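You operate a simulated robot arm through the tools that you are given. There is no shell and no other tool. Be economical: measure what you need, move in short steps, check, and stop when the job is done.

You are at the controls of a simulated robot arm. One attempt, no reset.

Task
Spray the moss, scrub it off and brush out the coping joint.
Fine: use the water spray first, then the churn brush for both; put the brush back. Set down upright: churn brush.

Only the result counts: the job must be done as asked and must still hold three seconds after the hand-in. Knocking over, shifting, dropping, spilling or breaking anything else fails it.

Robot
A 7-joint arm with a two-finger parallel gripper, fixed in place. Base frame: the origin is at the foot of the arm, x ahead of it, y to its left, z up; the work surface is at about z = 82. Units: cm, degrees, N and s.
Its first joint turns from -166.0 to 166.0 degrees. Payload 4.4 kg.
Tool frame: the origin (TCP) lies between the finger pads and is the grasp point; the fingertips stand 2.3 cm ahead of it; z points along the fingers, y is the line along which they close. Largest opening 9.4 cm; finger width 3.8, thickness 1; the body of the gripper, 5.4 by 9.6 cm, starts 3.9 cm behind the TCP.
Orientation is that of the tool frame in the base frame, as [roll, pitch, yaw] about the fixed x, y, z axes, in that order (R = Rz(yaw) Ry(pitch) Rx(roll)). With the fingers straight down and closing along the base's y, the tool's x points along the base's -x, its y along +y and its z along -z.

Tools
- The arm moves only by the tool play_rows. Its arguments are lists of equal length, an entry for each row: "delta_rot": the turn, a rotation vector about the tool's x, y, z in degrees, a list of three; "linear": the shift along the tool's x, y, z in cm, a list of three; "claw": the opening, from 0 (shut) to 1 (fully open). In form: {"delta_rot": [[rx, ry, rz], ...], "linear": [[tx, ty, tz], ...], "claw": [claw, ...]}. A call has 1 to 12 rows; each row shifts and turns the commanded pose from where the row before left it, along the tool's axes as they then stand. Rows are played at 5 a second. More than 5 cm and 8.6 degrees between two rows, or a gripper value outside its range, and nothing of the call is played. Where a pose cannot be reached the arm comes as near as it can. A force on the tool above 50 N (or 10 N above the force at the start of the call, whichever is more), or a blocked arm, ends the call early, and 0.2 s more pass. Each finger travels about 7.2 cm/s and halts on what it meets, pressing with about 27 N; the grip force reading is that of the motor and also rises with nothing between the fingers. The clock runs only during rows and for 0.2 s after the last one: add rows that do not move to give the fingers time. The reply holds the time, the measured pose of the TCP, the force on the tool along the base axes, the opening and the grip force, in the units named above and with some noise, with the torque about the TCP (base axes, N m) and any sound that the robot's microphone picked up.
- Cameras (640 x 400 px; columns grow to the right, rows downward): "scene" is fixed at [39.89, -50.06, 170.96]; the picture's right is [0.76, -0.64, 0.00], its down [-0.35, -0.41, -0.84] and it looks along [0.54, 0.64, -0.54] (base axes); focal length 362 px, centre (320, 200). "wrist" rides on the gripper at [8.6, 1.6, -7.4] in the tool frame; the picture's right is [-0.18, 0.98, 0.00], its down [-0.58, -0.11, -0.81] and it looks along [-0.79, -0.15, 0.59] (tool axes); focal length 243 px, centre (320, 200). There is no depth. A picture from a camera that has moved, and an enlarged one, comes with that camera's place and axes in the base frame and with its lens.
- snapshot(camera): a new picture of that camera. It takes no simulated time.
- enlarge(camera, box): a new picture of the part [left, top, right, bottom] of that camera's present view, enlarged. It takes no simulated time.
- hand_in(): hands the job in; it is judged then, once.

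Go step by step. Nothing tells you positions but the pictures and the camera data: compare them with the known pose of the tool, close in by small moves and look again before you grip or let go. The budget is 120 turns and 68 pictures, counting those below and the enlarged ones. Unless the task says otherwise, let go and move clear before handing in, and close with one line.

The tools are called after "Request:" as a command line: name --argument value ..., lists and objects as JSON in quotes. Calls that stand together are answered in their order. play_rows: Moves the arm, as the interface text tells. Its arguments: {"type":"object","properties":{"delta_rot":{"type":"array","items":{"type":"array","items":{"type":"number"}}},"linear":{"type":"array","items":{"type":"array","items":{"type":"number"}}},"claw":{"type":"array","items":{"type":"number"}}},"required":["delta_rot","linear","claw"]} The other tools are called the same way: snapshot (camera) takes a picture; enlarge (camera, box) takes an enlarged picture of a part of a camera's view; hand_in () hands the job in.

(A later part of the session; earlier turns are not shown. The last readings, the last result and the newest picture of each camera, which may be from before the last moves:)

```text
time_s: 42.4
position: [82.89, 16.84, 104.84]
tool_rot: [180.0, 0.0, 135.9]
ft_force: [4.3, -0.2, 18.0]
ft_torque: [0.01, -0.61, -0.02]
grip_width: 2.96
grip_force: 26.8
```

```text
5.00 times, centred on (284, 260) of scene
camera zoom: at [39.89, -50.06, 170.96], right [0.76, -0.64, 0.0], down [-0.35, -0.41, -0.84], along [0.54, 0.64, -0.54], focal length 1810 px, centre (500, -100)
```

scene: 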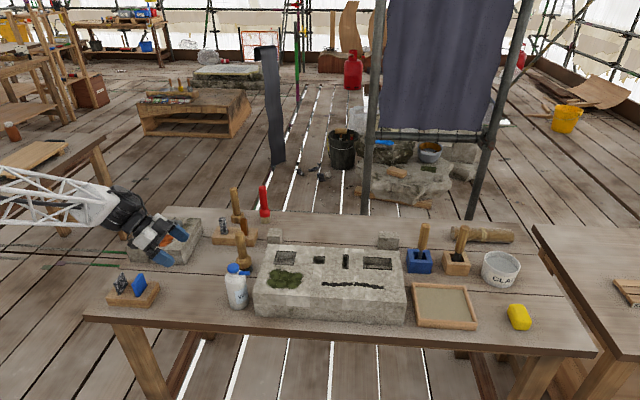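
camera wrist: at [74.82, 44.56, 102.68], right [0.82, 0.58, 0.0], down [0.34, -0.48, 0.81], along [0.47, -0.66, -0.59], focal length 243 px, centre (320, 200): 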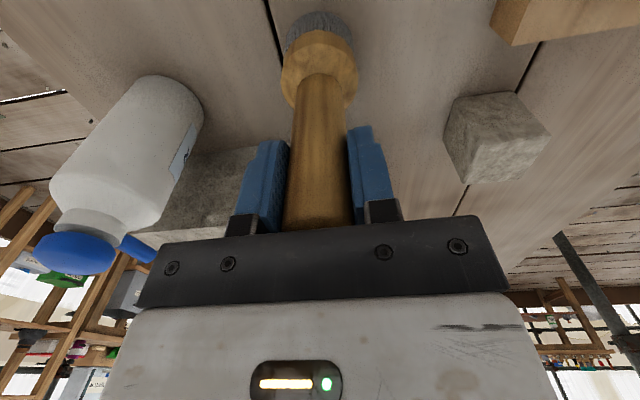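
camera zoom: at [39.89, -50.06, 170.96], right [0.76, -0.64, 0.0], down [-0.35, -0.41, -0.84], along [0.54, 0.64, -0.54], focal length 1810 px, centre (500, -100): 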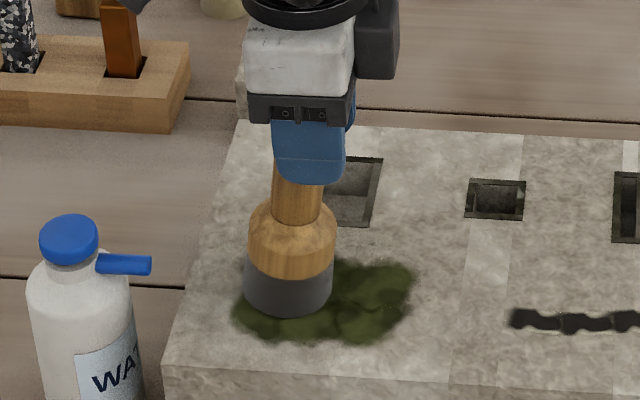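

Straight again. I'll lighten contact and stroke along the closing axis, where the pads hold the handle stiffly.

Request:
play_rows --delta_rot '[[0, 0, 0], [0, 0, 0], [0, 0, 0], [0, 0, 0], [0, 0, 0], [0, 0, 0], [0, 0, 0], [0, 0, 0], [0, 0, 0], [0, 0, 0]]' --linear '[[0, 0, -0.12], [0, 1.8, 0], [0, 1.8, 0], [0, -1.8, 0], [0, -1.8, 0], [0, -1.8, 0], [0, -1.8, 0], [0, 1.8, 0], [0, 1.8, 0], [0, 0, 0]]' --claw '[0, 0, 0, 0, 0, 0, 0, 0, 0, 0]'

Request:
enlarge --camera "scene" --box '[236, 220, 332, 300]'

```text
time_s: 44.6
position: [82.93, 16.76, 105.28]
tool_rot: [-180.0, 0.0, 136.0]
ft_force: [0.6, -0.5, -2.3]
ft_torque: [-0.03, 0.01, 0.01]
grip_width: 2.99
grip_force: 26.7
```

```text
5.00 times, centred on (284, 260) of scene
camera zoom: at [39.89, -50.06, 170.96], right [0.76, -0.64, 0.0], down [-0.35, -0.41, -0.84], along [0.54, 0.64, -0.54], focal length 1810 px, centre (500, -100)
```

zoom: 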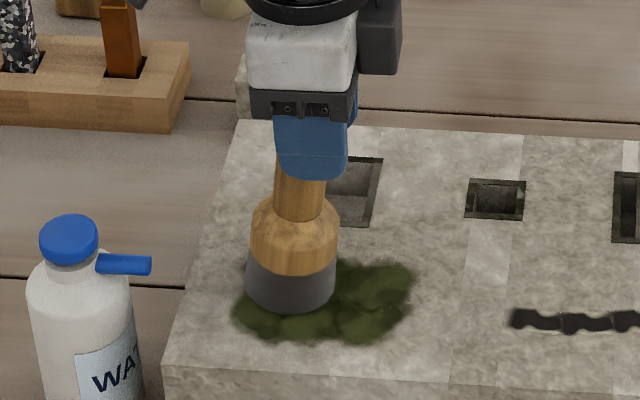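

Request:
play_rows --delta_rot '[[0, 0, 0], [0, 0, 0], [0, 0, 0], [0, 0, 0], [0, 0, 0], [0, 0, 0], [0, 0, 0], [0, 0, 0], [0, 0, 0], [0, 0, 0], [0, 0, 0]]' --linear '[[0, 0, 0.3], [0, 1.8, 0], [0, 1.8, 0], [0, -1.8, 0], [0, -1.8, 0], [0, -1.8, 0], [0, -1.8, 0], [0, 1.8, 0], [0, 1.8, 0], [0, 1.8, 0], [0, 1.8, 0]]' --claw '[0, 0, 0, 0, 0, 0, 0, 0, 0, 0, 0]'

Request:
enlarge --camera "scene" --box '[236, 220, 332, 300]'

```text
time_s: 47.0
position: [85.48, 19.41, 104.84]
tool_rot: [180.0, 0.1, 136.0]
ft_force: [-10.9, -8.2, 29.5]
ft_torque: [-1.13, 1.18, -0.05]
grip_width: 3.02
grip_force: 26.9
```

```text
5.00 times, centred on (284, 260) of scene
camera zoom: at [39.89, -50.06, 170.96], right [0.76, -0.64, 0.0], down [-0.35, -0.41, -0.84], along [0.54, 0.64, -0.54], focal length 1810 px, centre (500, -100)
```

zoom: 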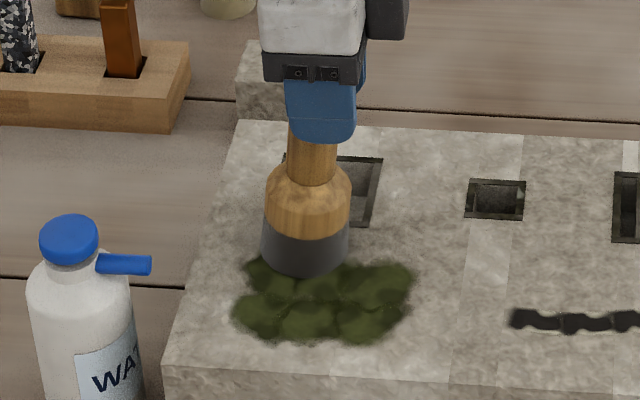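

The moss still looks intact there. I'll scrub more thoroughly along other columns before judging.

Request:
play_rows --delta_rot '[[0, 0, 0], [0, 0, 0], [0, 0, 0], [0, 0, 0], [0, 0, 0], [0, 0, 0], [0, 0, 0], [0, 0, 0], [0, 0, 0], [0, 0, 0], [0, 0, 0]]' --linear '[[0, -3.3, 0], [0, -3.3, 0], [0, 3.3, 0], [0, 3.3, 0], [0, 0, -0.6], [-2.4, 0, 0], [0, 0, 0.6], [0, -3.3, 0], [0, -3.3, 0], [0, 3.3, 0], [0, 3.3, 0]]' --claw '[0, 0, 0, 0, 0, 0, 0, 0, 0, 0, 0]'

Request:
play_rows --delta_rot '[[0, 0, 0], [0, 0, 0], [0, 0, 0], [0, 0, 0], [0, 0, 0], [0, 0, 0], [0, 0, 0], [0, 0, 0], [0, 0, 0], [0, 0, 0], [0, 0, 0]]' --linear '[[0, -3.3, 0], [0, -3.3, 0], [0, 3.3, 0], [0, 3.3, 0], [0, 0, -0.6], [4.6, 0, 0], [0, 0, 0.6], [0, -3.3, 0], [0, -3.3, 0], [0, 3.3, 0], [0, 3.3, 0]]' --claw '[0, 0, 0, 0, 0, 0, 0, 0, 0, 0, 0]'

Request:
enlarge --camera "scene" --box '[236, 220, 332, 300]'

```text
time_s: 49.4
position: [87.2, 17.93, 104.75]
tool_rot: [-179.9, 0.0, 136.0]
ft_force: [-0.4, -2.2, 3.0]
ft_torque: [-0.43, 0.16, -0.04]
grip_width: 2.96
grip_force: 27.5
```

```text
time_s: 51.8
position: [83.98, 21.18, 104.81]
tool_rot: [-179.9, 0.0, 136.0]
ft_force: [0.9, -0.5, -3.1]
ft_torque: [-0.01, -0.01, -0.01]
grip_width: 2.97
grip_force: 27.0
```

```text
5.00 times, centred on (284, 260) of scene
camera zoom: at [39.89, -50.06, 170.96], right [0.76, -0.64, 0.0], down [-0.35, -0.41, -0.84], along [0.54, 0.64, -0.54], focal length 1810 px, centre (500, -100)
```

zoom: 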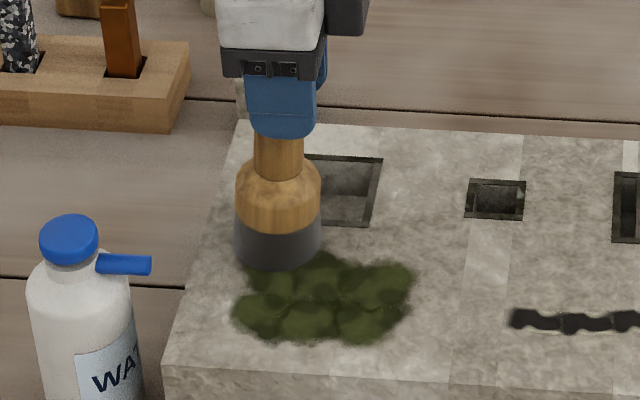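

The brush slid up slightly in the grip, so the contact was light. I'll lower a little and do longer strokes with real pressure through the middle.

Request:
play_rows --delta_rot '[[0, 0, 0], [0, 0, 0], [0, 0, 0], [0, 0, 0], [0, 0, 0]]' --linear '[[-2.2, 0, 0], [0, 0, 0.2], [0, 0, 0.1], [0, -1.5, 0], [0, -1.5, 0]]' --claw '[0, 0, 0, 0, 0]'

Request:
play_rows --delta_rot '[[0, 0, 0], [0, 0, 0], [0, 0, 0], [0, 0, 0], [0, 0, 0], [0, 0, 0], [0, 0, 0], [0, 0, 0], [0, 0, 0], [0, 0, 0], [0, 0, 0], [0, 0, 0]]' --linear '[[0, -1.6, 0], [0, -1.6, 0], [0, 1.6, 0], [0, 1.6, 0], [0, 1.6, 0], [0, -1.6, 0], [0, -1.6, 0], [0, -1.6, 0], [0, 1.6, 0], [0, 1.6, 0], [0, 1.6, 0], [0, -1.6, 0]]' --claw '[0, 0, 0, 0, 0, 0, 0, 0, 0, 0, 0, 0]'

Request:
enlarge --camera "scene" --box '[236, 220, 332, 300]'

```text
time_s: 53.0
position: [83.39, 17.52, 104.73]
tool_rot: [179.8, 0.1, 136.0]
ft_force: [5.7, 20.1, 46.7]
ft_torque: [2.01, -0.84, 0.13]
grip_width: 3.12
grip_force: 27.1
```

```text
time_s: 53.6
position: [81.62, 15.37, 104.93]
tool_rot: [179.8, 0.2, 136.0]
ft_force: [-1.8, -4.6, 9.2]
ft_torque: [-0.66, 0.23, -0.07]
grip_width: 2.94
grip_force: 26.8
stopped in row 2: the force on the tool passed its limit at 64 N (the readings are from after the stop); the commanded pose is now the measured one
```

```text
5.00 times, centred on (284, 260) of scene
camera zoom: at [39.89, -50.06, 170.96], right [0.76, -0.64, 0.0], down [-0.35, -0.41, -0.84], along [0.54, 0.64, -0.54], focal length 1810 px, centre (500, -100)
```

zoom: 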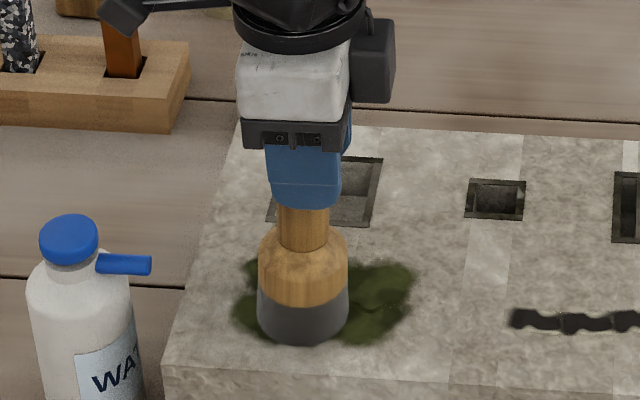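

Request:
play_rows --delta_rot '[[0, 0, 0], [0, 0, 0], [0, 0, 0], [0, 0, 0], [0, 0, 0], [0, 0, 0], [0, 0, 0], [0, 0, 0], [0, 0, 0], [0, 0, 0], [0, 0, 0], [0, 0, 0]]' --linear '[[0, 1.6, 0], [0, 1.6, 0], [0, 1.6, 0], [0, -1.6, 0], [0, -1.6, 0], [0, -1.6, 0], [0, 1.6, 0], [0, 1.6, 0], [0, 1.6, 0], [0, -1.6, 0], [0, -1.6, 0], [0, -1.6, 0]]' --claw '[0, 0, 0, 0, 0, 0, 0, 0, 0, 0, 0, 0]'

Request:
play_rows --delta_rot '[[0, 0, 0], [0, 0, 0], [0, 0, 0]]' --linear '[[0, 0, -3], [0, 4, -3], [0, 4, 0]]' --claw '[0, 0, 0]'

Request:
enlarge --camera "scene" --box '[236, 220, 332, 300]'

```text
time_s: 56.2
position: [81.43, 15.67, 104.84]
tool_rot: [179.8, 0.2, 136.1]
ft_force: [1.8, 2.2, 3.5]
ft_torque: [0.22, -0.31, 0.01]
grip_width: 2.95
grip_force: 26.9
```

```text
time_s: 57.0
position: [87.0, 21.21, 110.8]
tool_rot: [179.7, 0.1, 136.0]
ft_force: [0.0, 0.6, -1.6]
ft_torque: [-0.03, 0.0, 0.01]
grip_width: 2.92
grip_force: 26.6
```

```text
5.00 times, centred on (284, 260) of scene
camera zoom: at [39.89, -50.06, 170.96], right [0.76, -0.64, 0.0], down [-0.35, -0.41, -0.84], along [0.54, 0.64, -0.54], focal length 1810 px, centre (500, -100)
```

zoom: 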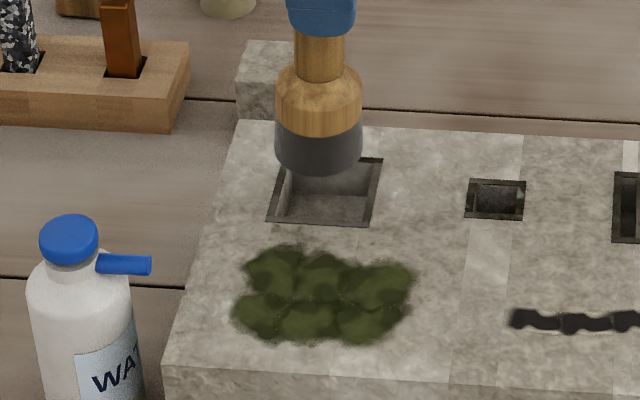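

The moss is unchanged. Before going on I'll check whether I have the right brush by comparing the bristles closely.

Request:
enlarge --camera "scene" --box '[280, 230, 320, 258]'

Request:
enlarge --camera "scene" --box '[245, 185, 285, 220]'

Request:
enlarge --camera "scene" --box '[275, 260, 325, 295]'

```text
14.29 times, centred on (300, 244) of scene
camera zoom: at [39.89, -50.06, 170.96], right [0.76, -0.64, 0.0], down [-0.35, -0.41, -0.84], along [0.54, 0.64, -0.54], focal length 5172 px, centre (606, -429)
```

zoom: 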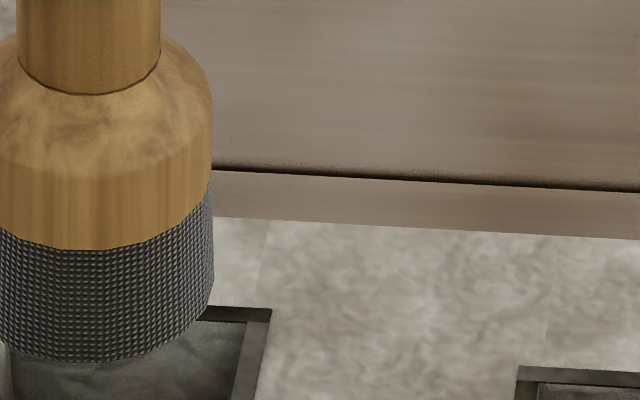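

```text
11.43 times, centred on (265, 202) of scene
camera zoom: at [39.89, -50.06, 170.96], right [0.76, -0.64, 0.0], down [-0.35, -0.41, -0.84], along [0.54, 0.64, -0.54], focal length 4138 px, centre (949, 171)
```

zoom: 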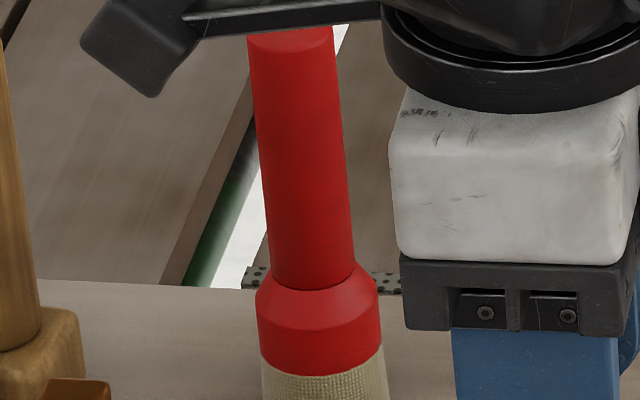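

```text
11.43 times, centred on (300, 278) of scene
camera zoom: at [39.89, -50.06, 170.96], right [0.76, -0.64, 0.0], down [-0.35, -0.41, -0.84], along [0.54, 0.64, -0.54], focal length 4138 px, centre (549, -686)
```

zoom: 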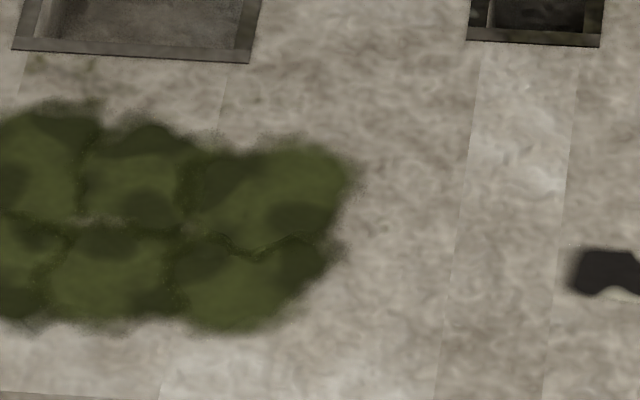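

The brush I'm holding has a steel-wire texture. The red one has natural bristles, so the red one must be the churn brush. I'll put the wire brush back on its spot.

Request:
play_rows --delta_rot '[[0, 0, 0], [0, 0, 0], [0, 0, 0], [0, 0, 0], [0, 0, 0], [0, 0, 0], [0, 0, 0]]' --linear '[[0, 3.5, -1], [0, 3.4, -1], [4, 0, 0], [4, 0, 0], [4, 0, 0], [4.3, 0, 0], [0, 0, 0]]' --claw '[0, 0, 0, 0, 0, 0, 0]'

Request:
snapshot --camera "wrist"

```text
time_s: 58.6
position: [80.21, 37.66, 112.78]
tool_rot: [179.7, 0.2, 136.1]
ft_force: [0.1, -0.7, -1.8]
ft_torque: [-0.03, -0.02, 0.0]
grip_width: 2.95
grip_force: 26.9
```

```text
19 pictures are left
camera wrist: at [75.04, 44.65, 120.23], right [0.81, 0.58, 0.0], down [0.34, -0.48, 0.81], along [0.47, -0.66, -0.59], focal length 243 px, centre (320, 200)
```

wrist: 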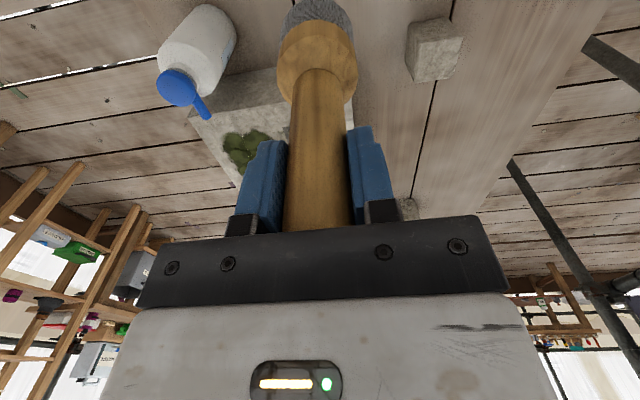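

Request:
play_rows --delta_rot '[[0, 0, 0], [0, 0, 0], [0, 0, 0], [0, 0, 0], [0, 0, 0], [0, 0, 0]]' --linear '[[0, -0.23, 5], [0, 0, 5], [0, 0, 4], [0, 0, 2], [0, 0, 1.2], [0, 0, 0]]' --claw '[0, 0, 0, 0, 0, 0]'

Request:
play_rows --delta_rot '[[0, 0, 0], [0, 0, 0]]' --linear '[[0, 0, 0.15], [0, 0, 0]]' --claw '[0, 0]'

```text
time_s: 60.0
position: [80.04, 37.38, 95.5]
tool_rot: [179.8, 0.2, 136.0]
ft_force: [-0.6, 0.2, -2.6]
ft_torque: [-0.01, -0.03, 0.02]
grip_width: 2.96
grip_force: 27.4
```

```text
time_s: 60.6
position: [79.99, 37.43, 95.51]
tool_rot: [179.8, 0.3, 136.0]
ft_force: [-0.4, 0.1, -2.4]
ft_torque: [0.02, 0.01, -0.03]
grip_width: 2.94
grip_force: 27.2
```

Request:
play_rows --delta_rot '[[0, 0, 0], [0, 0, 0], [0, 0, 0]]' --linear '[[0, 0, 0.15], [0, 0, 0.1], [0, 0, 0]]' --claw '[0, 0, 0]'

```text
time_s: 61.4
position: [80.07, 37.46, 95.26]
tool_rot: [179.8, 0.1, 136.0]
ft_force: [-0.3, -0.4, -2.3]
ft_torque: [0.0, 0.02, 0.01]
grip_width: 2.94
grip_force: 27.0
```

Request:
play_rows --delta_rot '[[0, 0, 0], [0, 0, 0], [0, 0, 0]]' --linear '[[0, 0, 0.12], [0, 0, 0.1], [0, 0, 0]]' --claw '[0, 0, 0]'

```text
time_s: 62.2
position: [80.04, 37.41, 95.02]
tool_rot: [179.8, 0.2, 136.1]
ft_force: [-0.2, 0.4, -2.7]
ft_torque: [0.0, 0.0, 0.02]
grip_width: 2.92
grip_force: 27.1
```

Request:
play_rows --delta_rot '[[0, 0, 0], [0, 0, 0], [0, 0, 0]]' --linear '[[0, 0, 0.12], [0, 0, 0.1], [0, 0, 0]]' --claw '[0, 0, 0]'

```text
time_s: 63.0
position: [80.01, 37.48, 94.89]
tool_rot: [179.6, 0.2, 136.0]
ft_force: [-5.4, -1.2, 15.4]
ft_torque: [-0.37, 0.42, -0.07]
grip_width: 2.95
grip_force: 27.1
```

Contact. I'll release and rise.

Request:
play_rows --delta_rot '[[0, 0, 0], [0, 0, 0], [0, 0, 0], [0, 0, 0], [0, 0, 0], [0, 0, 0], [0, 0, 0], [0, 0, 0]]' --linear '[[0, 0, 0], [0, 0, 0], [0, 0, 0], [0, 0, -2], [0, 0, -4], [0, 0, -5], [0, 0, -5], [0, 0, -5]]' --claw '[0.4, 0.7, 1, 1, 1, 1, 1, 1]'

Request:
snapshot --camera "wrist"

Request:
snapshot --camera "scene"

```text
time_s: 64.8
position: [79.93, 37.65, 115.49]
tool_rot: [179.9, 0.1, 135.9]
ft_force: [0.3, 0.0, -0.6]
ft_torque: [0.03, -0.01, 0.0]
grip_width: 9.41
grip_force: 0.1
```

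```text
18 pictures are left
camera wrist: at [74.74, 44.7, 123.03], right [0.81, 0.58, 0.0], down [0.34, -0.48, 0.81], along [0.47, -0.66, -0.59], focal length 243 px, centre (320, 200)
```

wrist: 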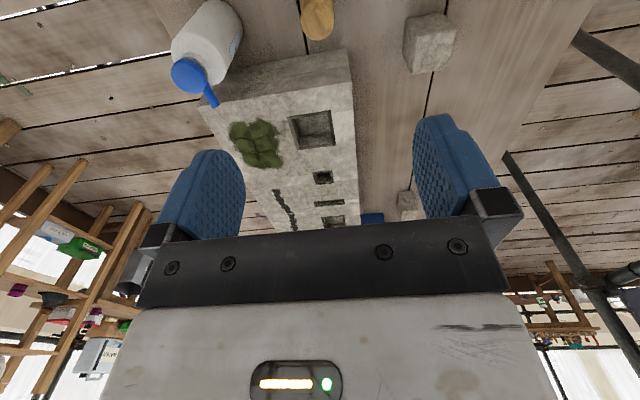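

```text
17 pictures are left
```

scene: 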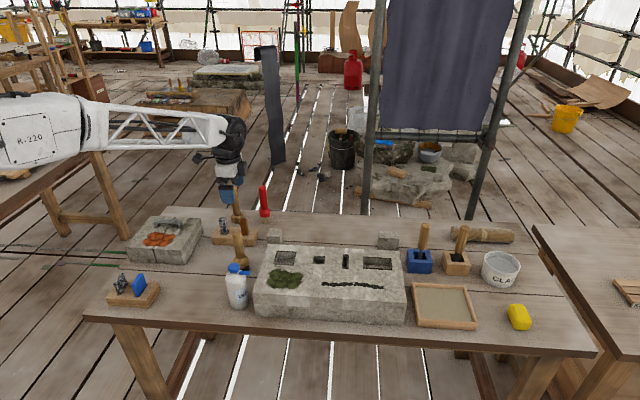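

All is back in place. The red brush is at radius ~116 cm, out of reach, so the wooden one must be the churn brush after all. The spray never made a sound, so I suspect the bottle is a pump whose cap must be pressed; its nozzle already faces the moss. I'll go above the cap with closed fingers to test this.

Request:
play_rows --delta_rot '[[0, 0, 0], [0, 0, 0], [0, 0, 0], [0, 0, 0], [0, 0, 0], [0, 0, 0]]' --linear '[[-0.4, -3.6, 0], [-0.4, -3.6, 0], [-0.4, -3.6, 0], [0, -3.6, 3], [0, 0, 4], [0, 0, 0]]' --claw '[1, 1, 1, 1, 1, 1]'

Request:
snapshot --camera "wrist"

```text
time_s: 66.2
position: [70.7, 26.25, 108.78]
tool_rot: [179.8, 0.2, 136.0]
ft_force: [-0.8, 0.4, -0.2]
ft_torque: [-0.05, -0.01, 0.01]
grip_width: 9.43
grip_force: 0.0
```

```text
16 pictures are left
camera wrist: at [65.53, 33.29, 116.2], right [0.81, 0.58, 0.0], down [0.34, -0.48, 0.81], along [0.47, -0.66, -0.59], focal length 243 px, centre (320, 200)
```

wrist: 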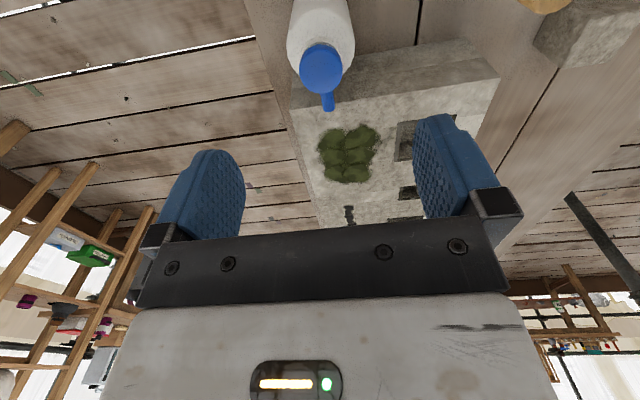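

Request:
play_rows --delta_rot '[[0, 0, 0], [0, 0, 0], [0, 0, 0], [0, 0, 0], [0, 0, 0], [0, 0, 0], [0, 0, 0], [0, 0, 0]]' --linear '[[0.4, 0.1, 2], [0, 0, 2], [0, 0, 1.5], [0, 0, 1.0], [0, 0, 0.3], [0, 0, 0.3], [0, 0, 0.2], [0, 0, 0]]' --claw '[0.5, 0, 0, 0, 0, 0, 0, 0]'

```text
time_s: 68.0
position: [70.64, 26.53, 101.35]
tool_rot: [179.8, 0.2, 136.0]
ft_force: [-0.2, 0.8, -0.5]
ft_torque: [0.03, 0.0, -0.01]
grip_width: 0.0
grip_force: 26.6
```

Request:
play_rows --delta_rot '[[0, 0, 0], [0, 0, 0], [0, 0, 0], [0, 0, 0]]' --linear '[[0, 0, 0.15], [0, 0, 0.15], [0, 0, 0.15], [0, 0, 0]]' --claw '[0, 0, 0, 0]'

```text
time_s: 69.0
position: [70.64, 26.55, 100.94]
tool_rot: [179.7, 0.4, 136.1]
ft_force: [0.0, 0.1, -1.0]
ft_torque: [0.02, -0.02, -0.04]
grip_width: 0.0
grip_force: 26.7
```

Request:
play_rows --delta_rot '[[0, 0, 0], [0, 0, 0], [0, 0, 0], [0, 0, 0]]' --linear '[[0, 0, 0.15], [0, 0, 0.15], [0, 0, 0.15], [0, 0, 0]]' --claw '[0, 0, 0, 0]'

Request:
enlarge --camera "scene" --box '[200, 230, 296, 310]'

```text
time_s: 70.0
position: [70.66, 26.51, 100.54]
tool_rot: [179.8, 0.2, 136.0]
ft_force: [0.3, -0.2, 1.1]
ft_torque: [-0.02, -0.01, 0.01]
grip_width: 0.0
grip_force: 27.5
```

```text
5.00 times, centred on (248, 270) of scene
camera zoom: at [39.89, -50.06, 170.96], right [0.76, -0.64, 0.0], down [-0.35, -0.41, -0.84], along [0.54, 0.64, -0.54], focal length 1810 px, centre (680, -150)
```

zoom: 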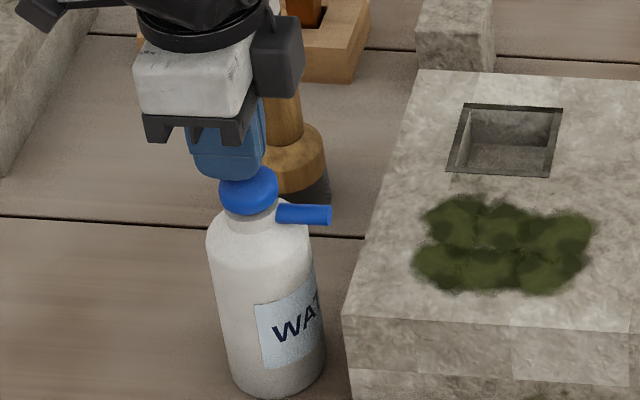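

The fingertips are right at the cap. I'll press in small steps.

Request:
play_rows --delta_rot '[[0, 0, 0], [0, 0, 0], [0, 0, 0], [0, 0, 0]]' --linear '[[0.1, -0.2, 0.15], [0, 0, 0.15], [0, 0, 0.1], [0, 0, 0]]' --claw '[0, 0, 0, 0]'

```text
time_s: 71.0
position: [70.32, 26.46, 100.0]
tool_rot: [179.8, 0.2, 136.1]
ft_force: [0.0, 0.2, 0.4]
ft_torque: [0.0, 0.0, -0.01]
grip_width: 0.02
grip_force: 27.2
```

Request:
play_rows --delta_rot '[[0, 0, 0], [0, 0, 0], [0, 0, 0], [0, 0, 0]]' --linear '[[0, 0, 0.15], [0, 0, 0.15], [0, 0, 0.1], [0, 0, 0]]' --claw '[0, 0, 0, 0]'

```text
time_s: 72.0
position: [70.43, 26.54, 99.74]
tool_rot: [179.7, 0.2, 135.9]
ft_force: [-0.4, -0.1, 1.7]
ft_torque: [0.01, 0.02, -0.02]
grip_width: 0.01
grip_force: 27.3
```

Request:
play_rows --delta_rot '[[0, 0, 0], [0, 0, 0], [0, 0, 0], [0, 0, 0]]' --linear '[[0, 0, 0.12], [0, 0, 0.12], [0, 0, 0.12], [0, 0, 0]]' --claw '[0, 0, 0, 0]'

```text
time_s: 73.0
position: [70.41, 26.6, 99.27]
tool_rot: [179.7, 0.2, 136.1]
ft_force: [0.6, -0.4, 3.0]
ft_torque: [0.04, -0.03, 0.02]
grip_width: 0.0
grip_force: 26.3
heard: click
```

A click: the cap is a pump and it just fired. I'll look at the moss.

Request:
enlarge --camera "scene" --box '[200, 230, 296, 310]'

```text
5.00 times, centred on (248, 270) of scene
camera zoom: at [39.89, -50.06, 170.96], right [0.76, -0.64, 0.0], down [-0.35, -0.41, -0.84], along [0.54, 0.64, -0.54], focal length 1810 px, centre (680, -150)
```

zoom: 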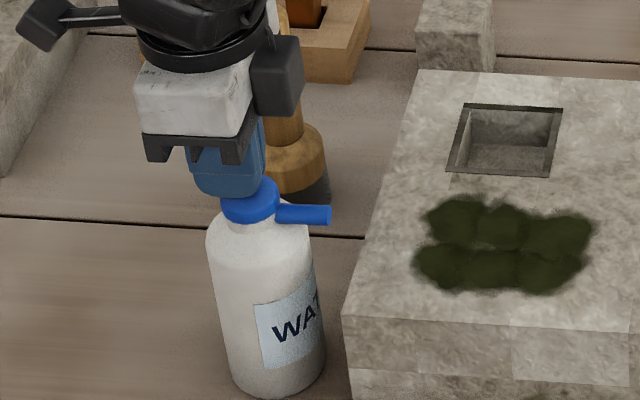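

The moss is clearly dark and wet now. I'll rise, go back over the brush and regrip it.

Request:
play_rows --delta_rot '[[0, 0, 0], [0, 0, 0], [0, 0, 0], [0, 0, 0], [0, 0, 0], [0, 0, 0], [0, 0, 0], [0, 0, 0], [0, 0, 0]]' --linear '[[0, 0, -2], [0, 0, -4], [0, 0, -5], [0, 0, -5], [0, 3.6, 0], [0, 3.6, 0], [0, 3.6, 0], [0, 3.6, 0], [0, 0, 0]]' --claw '[0, 0, 0, 0, 0.5, 1, 1, 1, 1]'

```text
time_s: 75.0
position: [80.59, 36.94, 115.54]
tool_rot: [179.8, 0.2, 136.0]
ft_force: [0.4, 0.1, -0.5]
ft_torque: [0.02, 0.01, -0.04]
grip_width: 9.4
grip_force: 0.0
```

Request:
play_rows --delta_rot '[[0, 0, 0], [0, 0, 0], [0, 0, 0], [0, 0, 0], [0, 0, 0], [0, 0, 0]]' --linear '[[0.78, 0, 2], [0, 0, 4], [0, 0, 4], [0, 0, 4], [0, 0, 0], [0, 0, 0]]' --claw '[1, 1, 1, 1, 1, 1]'

Request:
snapshot --camera "wrist"

```text
time_s: 76.4
position: [79.93, 37.35, 101.45]
tool_rot: [179.7, 0.2, 136.0]
ft_force: [-0.4, -0.2, -0.1]
ft_torque: [0.02, 0.01, -0.01]
grip_width: 9.42
grip_force: 0.0
```

```text
13 pictures are left
camera wrist: at [74.66, 44.45, 108.9], right [0.81, 0.58, 0.0], down [0.34, -0.48, 0.81], along [0.47, -0.66, -0.59], focal length 243 px, centre (320, 200)
```

wrist: 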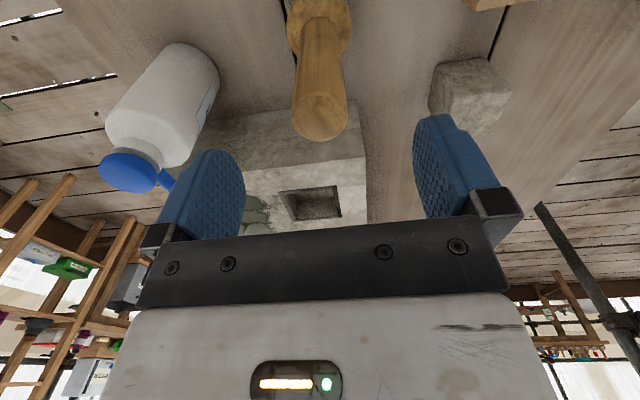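

Request:
play_rows --delta_rot '[[0, 0, 0], [0, 0, 0], [0, 0, 0], [0, 0, 0], [0, 0, 0], [0, 0, 0], [0, 0, 0], [0, 0, 0]]' --linear '[[0, 0.1, 3], [0, 0, 2.5], [0, 0, 1.0], [0, 0, 0], [0, 0, 0], [0, 0, 0], [0, 0, 0], [0, 0, 0]]' --claw '[1, 1, 1, 0.6, 0.3, 0.1, 0, 0]'

Request:
play_rows --delta_rot '[[0, 0, 0], [0, 0, 0], [0, 0, 0], [0, 0, 0], [0, 0, 0], [0, 0, 0], [0, 0, 0], [0, 0, 0], [0, 0, 0], [0, 0, 0], [0, 0, 0]]' --linear '[[0, 0, -3], [0, 0, -4], [0, 0, -4], [0, 0, -3], [-4, 0, 0], [-4, 0, 0], [-4, 0, 0], [-4, -3.4, 0], [-0.3, -3.4, 0], [0, -3.4, 0], [0, -3.0, 0]]' --claw '[0, 0, 0, 0, 0, 0, 0, 0, 0, 0, 0]'

```text
time_s: 78.2
position: [79.9, 37.59, 94.92]
tool_rot: [179.9, 0.2, 136.0]
ft_force: [-1.3, -0.4, -0.5]
ft_torque: [-0.12, 0.13, 0.04]
grip_width: 2.92
grip_force: 27.2
```

```text
refused: row 8 steps farther than a row can; nothing moved
```

Request:
play_rows --delta_rot '[[0, 0, 0], [0, 0, 0], [0, 0, 0], [0, 0, 0], [0, 0, 0], [0, 0, 0], [0, 0, 0], [0, 0, 0], [0, 0, 0], [0, 0, 0], [0, 0, 0]]' --linear '[[0, 0, -3], [0, 0, -4], [0, 0, -4], [0, 0, -3], [-4.2, 0, 0], [-4.2, 0, 0], [-4.1, 0, 0], [-4, 0, 0], [0, -4.4, 0], [0, -4.4, 0], [0, -4.0, 0]]' --claw '[0, 0, 0, 0, 0, 0, 0, 0, 0, 0, 0]'

Request:
play_rows --delta_rot '[[0, 0, 0], [0, 0, 0], [0, 0, 0], [0, 0, 0]]' --linear '[[0, 0, 3], [0, 0, 0.6], [0, 0, 0.3], [0, 0, 0]]' --claw '[0, 0, 0, 0]'

```text
time_s: 80.6
position: [82.89, 16.9, 108.66]
tool_rot: [179.8, 0.2, 136.1]
ft_force: [-0.6, -0.5, -2.2]
ft_torque: [-0.01, -0.01, 0.01]
grip_width: 2.92
grip_force: 27.0
```

```text
time_s: 81.6
position: [82.85, 16.85, 104.98]
tool_rot: [179.8, 0.1, 136.1]
ft_force: [0.3, 0.7, -2.5]
ft_torque: [-0.02, -0.02, 0.02]
grip_width: 2.96
grip_force: 27.3
```

Request:
play_rows --delta_rot '[[0, 0, 0], [0, 0, 0], [0, 0, 0]]' --linear '[[0, 0, 0.1], [0, 0, 0.1], [0, 0, 0]]' --claw '[0, 0, 0]'

```text
time_s: 82.4
position: [82.96, 16.9, 104.94]
tool_rot: [179.6, 0.2, 136.1]
ft_force: [-0.2, -1.0, 22.7]
ft_torque: [-0.15, 0.76, 0.05]
grip_width: 2.96
grip_force: 26.5
```

Contact. I'll scrub with strokes along the closing axis over three columns.

Request:
play_rows --delta_rot '[[0, 0, 0], [0, 0, 0], [0, 0, 0], [0, 0, 0], [0, 0, 0], [0, 0, 0], [0, 0, 0], [0, 0, 0], [0, 0, 0], [0, 0, 0]]' --linear '[[0, 0, -0.07], [0, 1.8, 0], [0, 1.8, 0], [0, -1.8, 0], [0, -1.8, 0], [0, -1.8, 0], [0, -1.8, 0], [0, 1.8, 0], [0, 1.8, 0], [0, 0, 0]]' --claw '[0, 0, 0, 0, 0, 0, 0, 0, 0, 0]'

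Request:
enlarge --camera "scene" --box '[236, 220, 332, 300]'

```text
time_s: 84.6
position: [83.02, 16.64, 104.9]
tool_rot: [179.8, 0.1, 136.0]
ft_force: [-3.9, -4.2, 12.2]
ft_torque: [-0.35, 0.5, 0.1]
grip_width: 2.95
grip_force: 26.9
```

```text
5.00 times, centred on (284, 260) of scene
camera zoom: at [39.89, -50.06, 170.96], right [0.76, -0.64, 0.0], down [-0.35, -0.41, -0.84], along [0.54, 0.64, -0.54], focal length 1810 px, centre (500, -100)
```

zoom: 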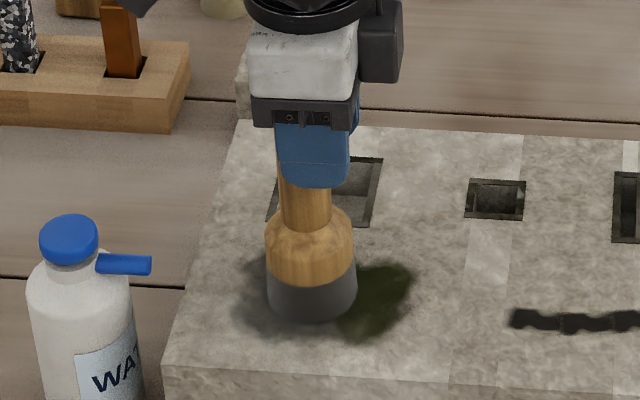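

It works: the left part is gone. I'll shift 3.6 cm to the right column and repeat.

Request:
play_rows --delta_rot '[[0, 0, 0], [0, 0, 0], [0, 0, 0], [0, 0, 0], [0, 0, 0], [0, 0, 0], [0, 0, 0], [0, 0, 0], [0, 0, 0], [0, 0, 0], [0, 0, 0], [0, 0, 0]]' --linear '[[0, 0, -0.5], [-3.6, 0, 0], [0, 0, 0.5], [0, 1.8, 0], [0, 1.8, 0], [0, -1.8, 0], [0, -1.8, 0], [0, -1.8, 0], [0, -1.8, 0], [0, 1.8, 0], [0, 1.8, 0], [0, 1.8, 0]]' --claw '[0, 0, 0, 0, 0, 0, 0, 0, 0, 0, 0, 0]'

Request:
play_rows --delta_rot '[[0, 0, 0], [0, 0, 0], [0, 0, 0]]' --linear '[[0, 0, -3], [0, 3, -3], [0, 3, 0]]' --claw '[0, 0, 0]'

Request:
enlarge --camera "scene" --box '[236, 230, 396, 310]'

```text
time_s: 87.2
position: [86.77, 15.59, 104.93]
tool_rot: [179.7, 0.2, 136.0]
ft_force: [-0.1, -0.9, -2.5]
ft_torque: [-0.02, -0.06, -0.03]
grip_width: 2.95
grip_force: 26.8
```

```text
time_s: 88.0
position: [90.77, 20.15, 110.79]
tool_rot: [179.9, 0.2, 136.1]
ft_force: [0.4, -0.1, -1.9]
ft_torque: [-0.01, -0.03, 0.0]
grip_width: 2.91
grip_force: 26.6
```

```text
4.00 times, centred on (316, 270) of scene
camera zoom: at [39.89, -50.06, 170.96], right [0.76, -0.64, 0.0], down [-0.35, -0.41, -0.84], along [0.54, 0.64, -0.54], focal length 1448 px, centre (336, -80)
```

zoom: 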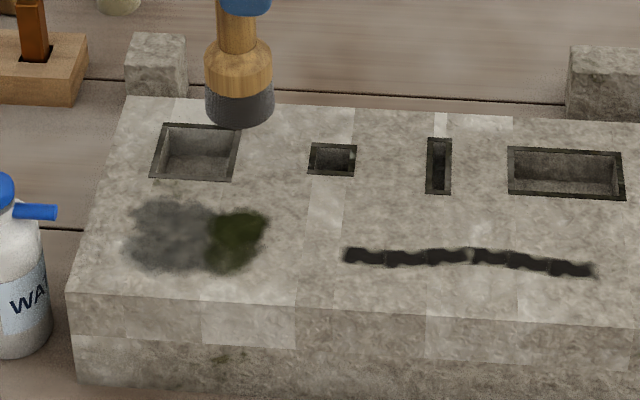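

The right-hand column remains because contact there was too light. I'll go back over it and press properly.

Request:
play_rows --delta_rot '[[0, 0, 0], [0, 0, 0], [0, 0, 0], [0, 0, 0], [0, 0, 0], [0, 0, 0]]' --linear '[[0.3, -4, 0], [0, -4, 0], [0, 0, 4], [0, 0, 1.8], [0, 0, 0.2], [0, 0, 0]]' --claw '[0, 0, 0, 0, 0, 0]'

```text
time_s: 89.4
position: [85.09, 14.64, 104.84]
tool_rot: [179.6, 0.2, 135.9]
ft_force: [0.8, 0.2, -0.6]
ft_torque: [0.03, 0.01, -0.02]
grip_width: 2.91
grip_force: 26.7
```

Request:
play_rows --delta_rot '[[0, 0, 0], [0, 0, 0], [0, 0, 0], [0, 0, 0], [0, 0, 0], [0, 0, 0], [0, 0, 0], [0, 0, 0], [0, 0, 0], [0, 0, 0], [0, 0, 0]]' --linear '[[0, 0, 0.13], [0, 0, 0], [0, 1.8, 0], [0, 1.8, 0], [0, -1.8, 0], [0, -1.8, 0], [0, -1.8, 0], [0, -1.8, 0], [0, 1.8, 0], [0, 1.8, 0], [0, 0, 0]]' --claw '[0, 0, 0, 0, 0, 0, 0, 0, 0, 0, 0]'

Request:
enlarge --camera "scene" --box '[236, 230, 396, 310]'

```text
time_s: 91.8
position: [85.17, 14.5, 104.66]
tool_rot: [179.9, 0.1, 136.0]
ft_force: [-1.1, -0.9, 1.8]
ft_torque: [-0.25, 0.15, -0.05]
grip_width: 2.93
grip_force: 27.0
```

```text
4.00 times, centred on (316, 270) of scene
camera zoom: at [39.89, -50.06, 170.96], right [0.76, -0.64, 0.0], down [-0.35, -0.41, -0.84], along [0.54, 0.64, -0.54], focal length 1448 px, centre (336, -80)
```

zoom: 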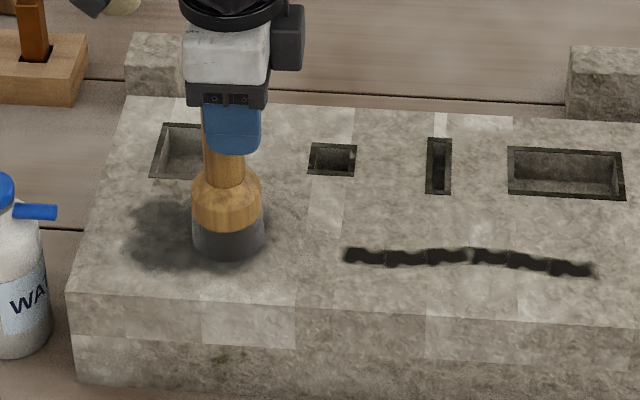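

The moss is gone. The joint runs along the block at about l≈68.6, from (90,8.5) to (103,-4.4). I'll lift, move to its near end and turn the wrist 90° so the strokes run along the closing axis.

Request:
play_rows --delta_rot '[[0, 0, 0], [0, 0, 0], [0, 0, 0], [0, 0, 0]]' --linear '[[0, 0, -4], [-4.4, -0.4, 0], [-4.4, -0.4, 0], [0, 0, 0]]' --claw '[0, 0, 0, 0]'

Request:
play_rows --delta_rot '[[0, 0, -8.2], [0, 0, -8.2], [0, 0, -8.2], [0, 0, -8.2], [0, 0, -8.2], [0, 0, -8.2], [0, 0, -8.2], [0, 0, -8.2], [0, 0, -8.2], [0, 0, -8.2], [0, 0, -8], [0, 0, 0]]' --linear '[[0, 0, 0], [0, 0, 0], [0, 0, 0], [0, 0, 0], [0, 0, 0], [0, 0, 0], [0, 0, 0], [0, 0, 0], [0, 0, 0], [0, 0, 0], [0, 0, 0], [0, 0, 0]]' --claw '[0, 0, 0, 0, 0, 0, 0, 0, 0, 0, 0, 0]'

Request:
enlarge --camera "scene" --box '[256, 220, 416, 310]'

```text
time_s: 92.8
position: [90.95, 7.82, 108.68]
tool_rot: [179.8, 0.1, 135.9]
ft_force: [0.2, 0.7, -3.2]
ft_torque: [-0.05, 0.01, 0.04]
grip_width: 2.93
grip_force: 27.0
```

```text
time_s: 95.4
position: [90.87, 7.75, 108.7]
tool_rot: [-179.8, 0.1, -133.9]
ft_force: [0.3, -0.2, -2.2]
ft_torque: [0.02, -0.01, 0.0]
grip_width: 2.92
grip_force: 27.2
```

```text
4.00 times, centred on (336, 265) of scene
camera zoom: at [39.89, -50.06, 170.96], right [0.76, -0.64, 0.0], down [-0.35, -0.41, -0.84], along [0.54, 0.64, -0.54], focal length 1448 px, centre (256, -60)
```

zoom: 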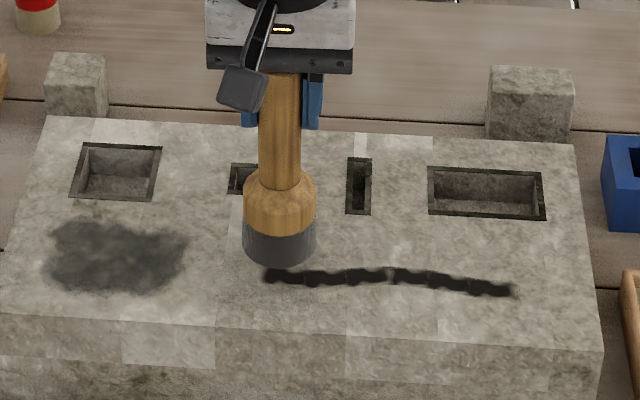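

The moss area is clean. I'll shift 1.1 cm to centre on the joint and lower to contact.

Request:
play_rows --delta_rot '[[0, 0, 0], [0, 0, 0], [0, 0, 0], [0, 0, 0], [0, 0, 0]]' --linear '[[-1.1, 0.3, 0], [0, 0, 3.6], [0, 0, 0.2], [0, 0, 0.1], [0, 0, 0]]' --claw '[0, 0, 0, 0, 0]'

```text
time_s: 96.6
position: [91.56, 8.77, 104.97]
tool_rot: [-179.8, 0.3, -133.9]
ft_force: [-1.1, 0.4, -3.4]
ft_torque: [-0.01, -0.03, 0.02]
grip_width: 2.96
grip_force: 27.1
```

Request:
play_rows --delta_rot '[[0, 0, 0], [0, 0, 0], [0, 0, 0], [0, 0, 0]]' --linear '[[0, 0, 0.15], [0, 0, 0.1], [0, 0, 0.1], [0, 0, 0]]' --claw '[0, 0, 0, 0]'

```text
time_s: 97.6
position: [91.51, 8.74, 104.63]
tool_rot: [-179.8, 0.3, -134.0]
ft_force: [-1.1, -2.9, 14.5]
ft_torque: [-0.55, 0.73, 0.13]
grip_width: 2.93
grip_force: 26.4
```

Good contact. I'll stroke along the joint.

Request:
play_rows --delta_rot '[[0, 0, 0], [0, 0, 0], [0, 0, 0], [0, 0, 0], [0, 0, 0], [0, 0, 0], [0, 0, 0], [0, 0, 0], [0, 0, 0], [0, 0, 0], [0, 0, 0], [0, 0, 0]]' --linear '[[0, 1, 0], [0, -1.9, 0], [0, -1.9, 0], [0, -1.9, 0], [0, -1.9, 0], [0, 1.9, 0], [0, 1.9, 0], [0, 1.9, 0], [0, -1.9, 0], [0, -1.9, 0], [0, -1.9, 0], [0, -1.9, 0]]' --claw '[0, 0, 0, 0, 0, 0, 0, 0, 0, 0, 0, 0]'

Request:
enlarge --camera "scene" --box '[256, 220, 416, 310]'

```text
time_s: 99.8
position: [94.26, 6.13, 104.7]
tool_rot: [-179.8, 0.2, -133.8]
ft_force: [0.5, 0.3, -2.2]
ft_torque: [0.02, 0.0, -0.01]
grip_width: 2.93
grip_force: 27.2
stopped in row 10: the force on the tool passed its limit at 66 N (the readings are from after the stop); the commanded pose is now the measured one
```

```text
4.00 times, centred on (336, 265) of scene
camera zoom: at [39.89, -50.06, 170.96], right [0.76, -0.64, 0.0], down [-0.35, -0.41, -0.84], along [0.54, 0.64, -0.54], focal length 1448 px, centre (256, -60)
```

zoom: 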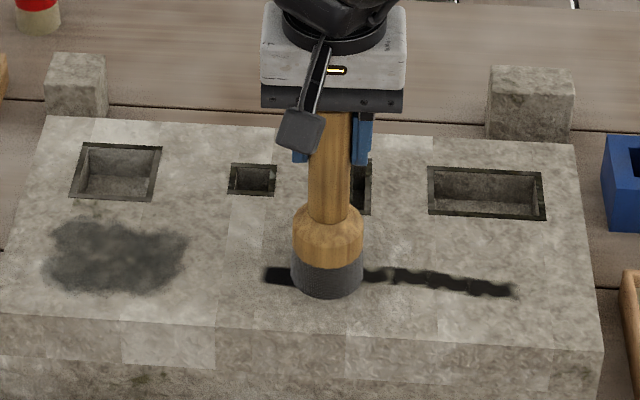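

The left part is now a crisp, clean groove. I'll continue to the right with lighter pressure.

Request:
play_rows --delta_rot '[[0, 0, 0], [0, 0, 0], [0, 0, 0], [0, 0, 0], [0, 0, 0], [0, 0, 0], [0, 0, 0], [0, 0, 0], [0, 0, 0], [0, 0, 0], [0, 0, 0]]' --linear '[[0, 0, 0.12], [0, -1.3, 0], [0, -1.3, 0], [0, -1.3, 0], [0, 1.3, 0], [0, 1.3, 0], [0, -1.3, 0], [0, -1.3, 0], [0, -1.3, 0], [0, -1.3, 0], [0, 0, 0]]' --claw '[0, 0, 0, 0, 0, 0, 0, 0, 0, 0, 0]'

```text
time_s: 102.2
position: [98.9, 1.7, 104.7]
tool_rot: [-179.8, 0.4, -133.9]
ft_force: [-0.8, 0.9, 0.5]
ft_torque: [0.21, 0.09, 0.0]
grip_width: 2.92
grip_force: 27.1
```

Request:
play_rows --delta_rot '[[0, 0, 0], [0, 0, 0], [0, 0, 0], [0, 0, 0], [0, 0, 0], [0, 0, 0], [0, 0, 0], [0, 0, 0], [0, 0, 0], [0, 0, 0], [0, 0, 0]]' --linear '[[0, 0, 0.1], [0, 1.4, 0], [0, 1.4, 0], [0, 1.4, 0], [0, 1.4, 0], [0, -1.4, 0], [0, -1.4, 0], [0, -1.4, 0], [0, -1.4, 0], [0, -1.4, 0], [0, -1.0, 0]]' --claw '[0, 0, 0, 0, 0, 0, 0, 0, 0, 0, 0]'

Request:
enlarge --camera "scene" --box '[256, 220, 416, 310]'

```text
time_s: 104.5
position: [100.15, 0.55, 104.84]
tool_rot: [-179.7, 0.6, -133.9]
ft_force: [0.4, -0.2, -2.4]
ft_torque: [0.01, -0.03, 0.01]
grip_width: 2.93
grip_force: 26.8
stopped in row 11: the force on the tool passed its limit at 52 N (the readings are from after the stop); the commanded pose is now the measured one
```

```text
4.00 times, centred on (336, 265) of scene
camera zoom: at [39.89, -50.06, 170.96], right [0.76, -0.64, 0.0], down [-0.35, -0.41, -0.84], along [0.54, 0.64, -0.54], focal length 1448 px, centre (256, -60)
```

zoom: 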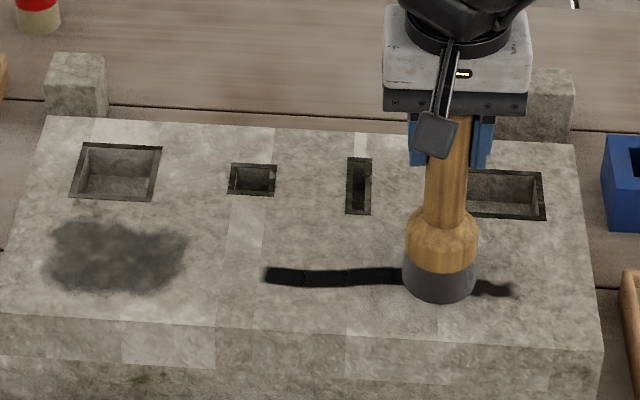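

Only the last 4 cm or so at the far end is left. I'll continue there.

Request:
play_rows --delta_rot '[[0, 0, 0], [0, 0, 0], [0, 0, 0], [0, 0, 0], [0, 0, 0], [0, 0, 0], [0, 0, 0], [0, 0, 0], [0, 0, 0], [0, 0, 0]]' --linear '[[0, 0, 0.2], [0, 0, 0], [0, -1.3, 0], [0, -1.3, 0], [0, -1.3, 0], [0, 1.3, 0], [0, 1.3, 0], [0, -1.3, 0], [0, -1.3, 0], [0, 0, 0]]' --claw '[0, 0, 0, 0, 0, 0, 0, 0, 0, 0]'

```text
time_s: 106.7
position: [102.92, -2.02, 104.66]
tool_rot: [-179.7, 0.7, -133.9]
ft_force: [-2.7, 4.4, 11.3]
ft_torque: [0.62, 0.7, -0.17]
grip_width: 2.94
grip_force: 27.5
```

Request:
play_rows --delta_rot '[[0, 0, 0], [0, 0, 0], [0, 0, 0], [0, 0, 0], [0, 0, 0], [0, 0, 0], [0, 0, 0], [0, 0, 0], [0, 0, 0]]' --linear '[[0, 1.3, 0], [0, 1.3, 0], [0, -1.3, 0], [0, -1.3, 0], [0, -1.2, 0], [0, 1.2, 0], [0, 0, -3], [-4, 0, -3], [0, 4, 0]]' --claw '[0, 0, 0, 0, 0, 0, 0, 0, 0]'

Request:
enlarge --camera "scene" --box '[256, 220, 416, 310]'

```text
time_s: 108.7
position: [102.76, 3.54, 110.75]
tool_rot: [-179.8, 0.5, -133.9]
ft_force: [-0.2, 0.0, -2.6]
ft_torque: [0.0, -0.03, -0.01]
grip_width: 2.97
grip_force: 27.0
```

```text
4.00 times, centred on (336, 265) of scene
camera zoom: at [39.89, -50.06, 170.96], right [0.76, -0.64, 0.0], down [-0.35, -0.41, -0.84], along [0.54, 0.64, -0.54], focal length 1448 px, centre (256, -60)
```

zoom: 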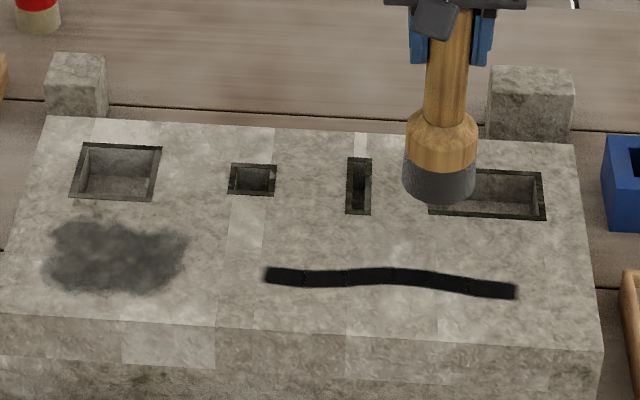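

The joint is fully brushed out. I'll carry the brush back towards its place, then turn the wrist back.

Request:
play_rows --delta_rot '[[0, 0, 0], [0, 0, 0], [0, 0, 0], [0, 0, 0], [0, 0, 0], [0, 0, 0], [0, 0, 0], [0, 0, 0], [0, 0, 0], [0, 0, 0], [0, 0, 0], [0, 0, 0]]' --linear '[[0, 0, -4], [-4.3, 0, 0], [-4.3, 0, 0], [0, 4.5, 0], [0, 4.5, 0], [0, 4.5, 0], [0, 4.5, 0], [0, 4.5, 0], [0, 4.5, 0], [0, 4.5, 0], [0, 4.5, 0], [0, 4.0, 0]]' --claw '[0, 0, 0, 0, 0, 0, 0, 0, 0, 0, 0, 0]'

Request:
play_rows --delta_rot '[[0, 0, 8.2], [0, 0, 8.2], [0, 0, 8.2], [0, 0, 8.2], [0, 0, 8.2], [0, 0, 8.2], [0, 0, 8.2], [0, 0, 8.2], [0, 0, 8.2], [0, 0, 8.2], [0, 0, 8.1], [0, 0, 0]]' --linear '[[0, 0, 0], [0, 0, 0], [0, 0, 0], [0, 0, 0], [0, 0, 0], [0, 0, 0], [0, 0, 0], [0, 0, 0], [0, 0, 0], [0, 0, 0], [0, 0, 0], [0, 0, 0]]' --claw '[0, 0, 0, 0, 0, 0, 0, 0, 0, 0, 0, 0]'

Request:
snapshot --camera "wrist"

```text
time_s: 111.2
position: [80.07, 37.4, 114.6]
tool_rot: [-179.7, 0.5, -133.9]
ft_force: [0.4, 0.0, -2.6]
ft_torque: [0.01, -0.05, -0.02]
grip_width: 2.93
grip_force: 27.0
```

```text
time_s: 113.8
position: [79.82, 37.38, 114.55]
tool_rot: [179.4, 0.3, 135.9]
ft_force: [0.3, -0.1, -1.4]
ft_torque: [-0.01, 0.01, -0.02]
grip_width: 2.95
grip_force: 27.1
```

```text
5 pictures are left
camera wrist: at [74.64, 44.42, 122.02], right [0.82, 0.58, 0.01], down [0.33, -0.48, 0.81], along [0.47, -0.66, -0.59], focal length 243 px, centre (320, 200)
```

wrist: 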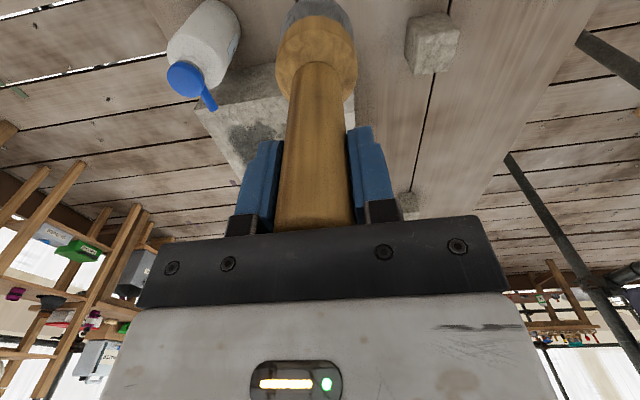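

The brush looks slightly tilted in the grip. I'll check that from the scene camera before setting it down.

Request:
enlarge --camera "scene" --box '[190, 170, 290, 250]'

```text
5.00 times, centred on (240, 210) of scene
camera zoom: at [39.89, -50.06, 170.96], right [0.76, -0.64, 0.0], down [-0.35, -0.41, -0.84], along [0.54, 0.64, -0.54], focal length 1810 px, centre (720, 150)
```

zoom: 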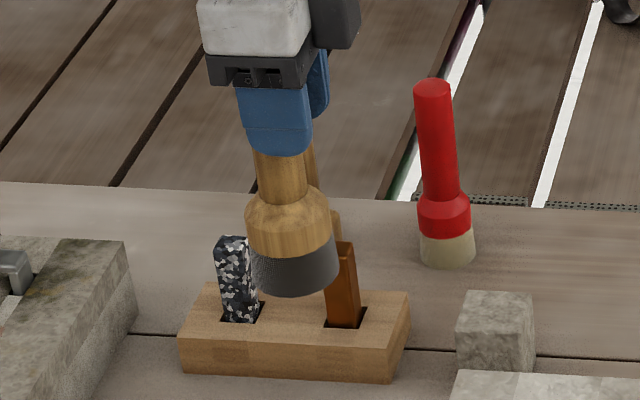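

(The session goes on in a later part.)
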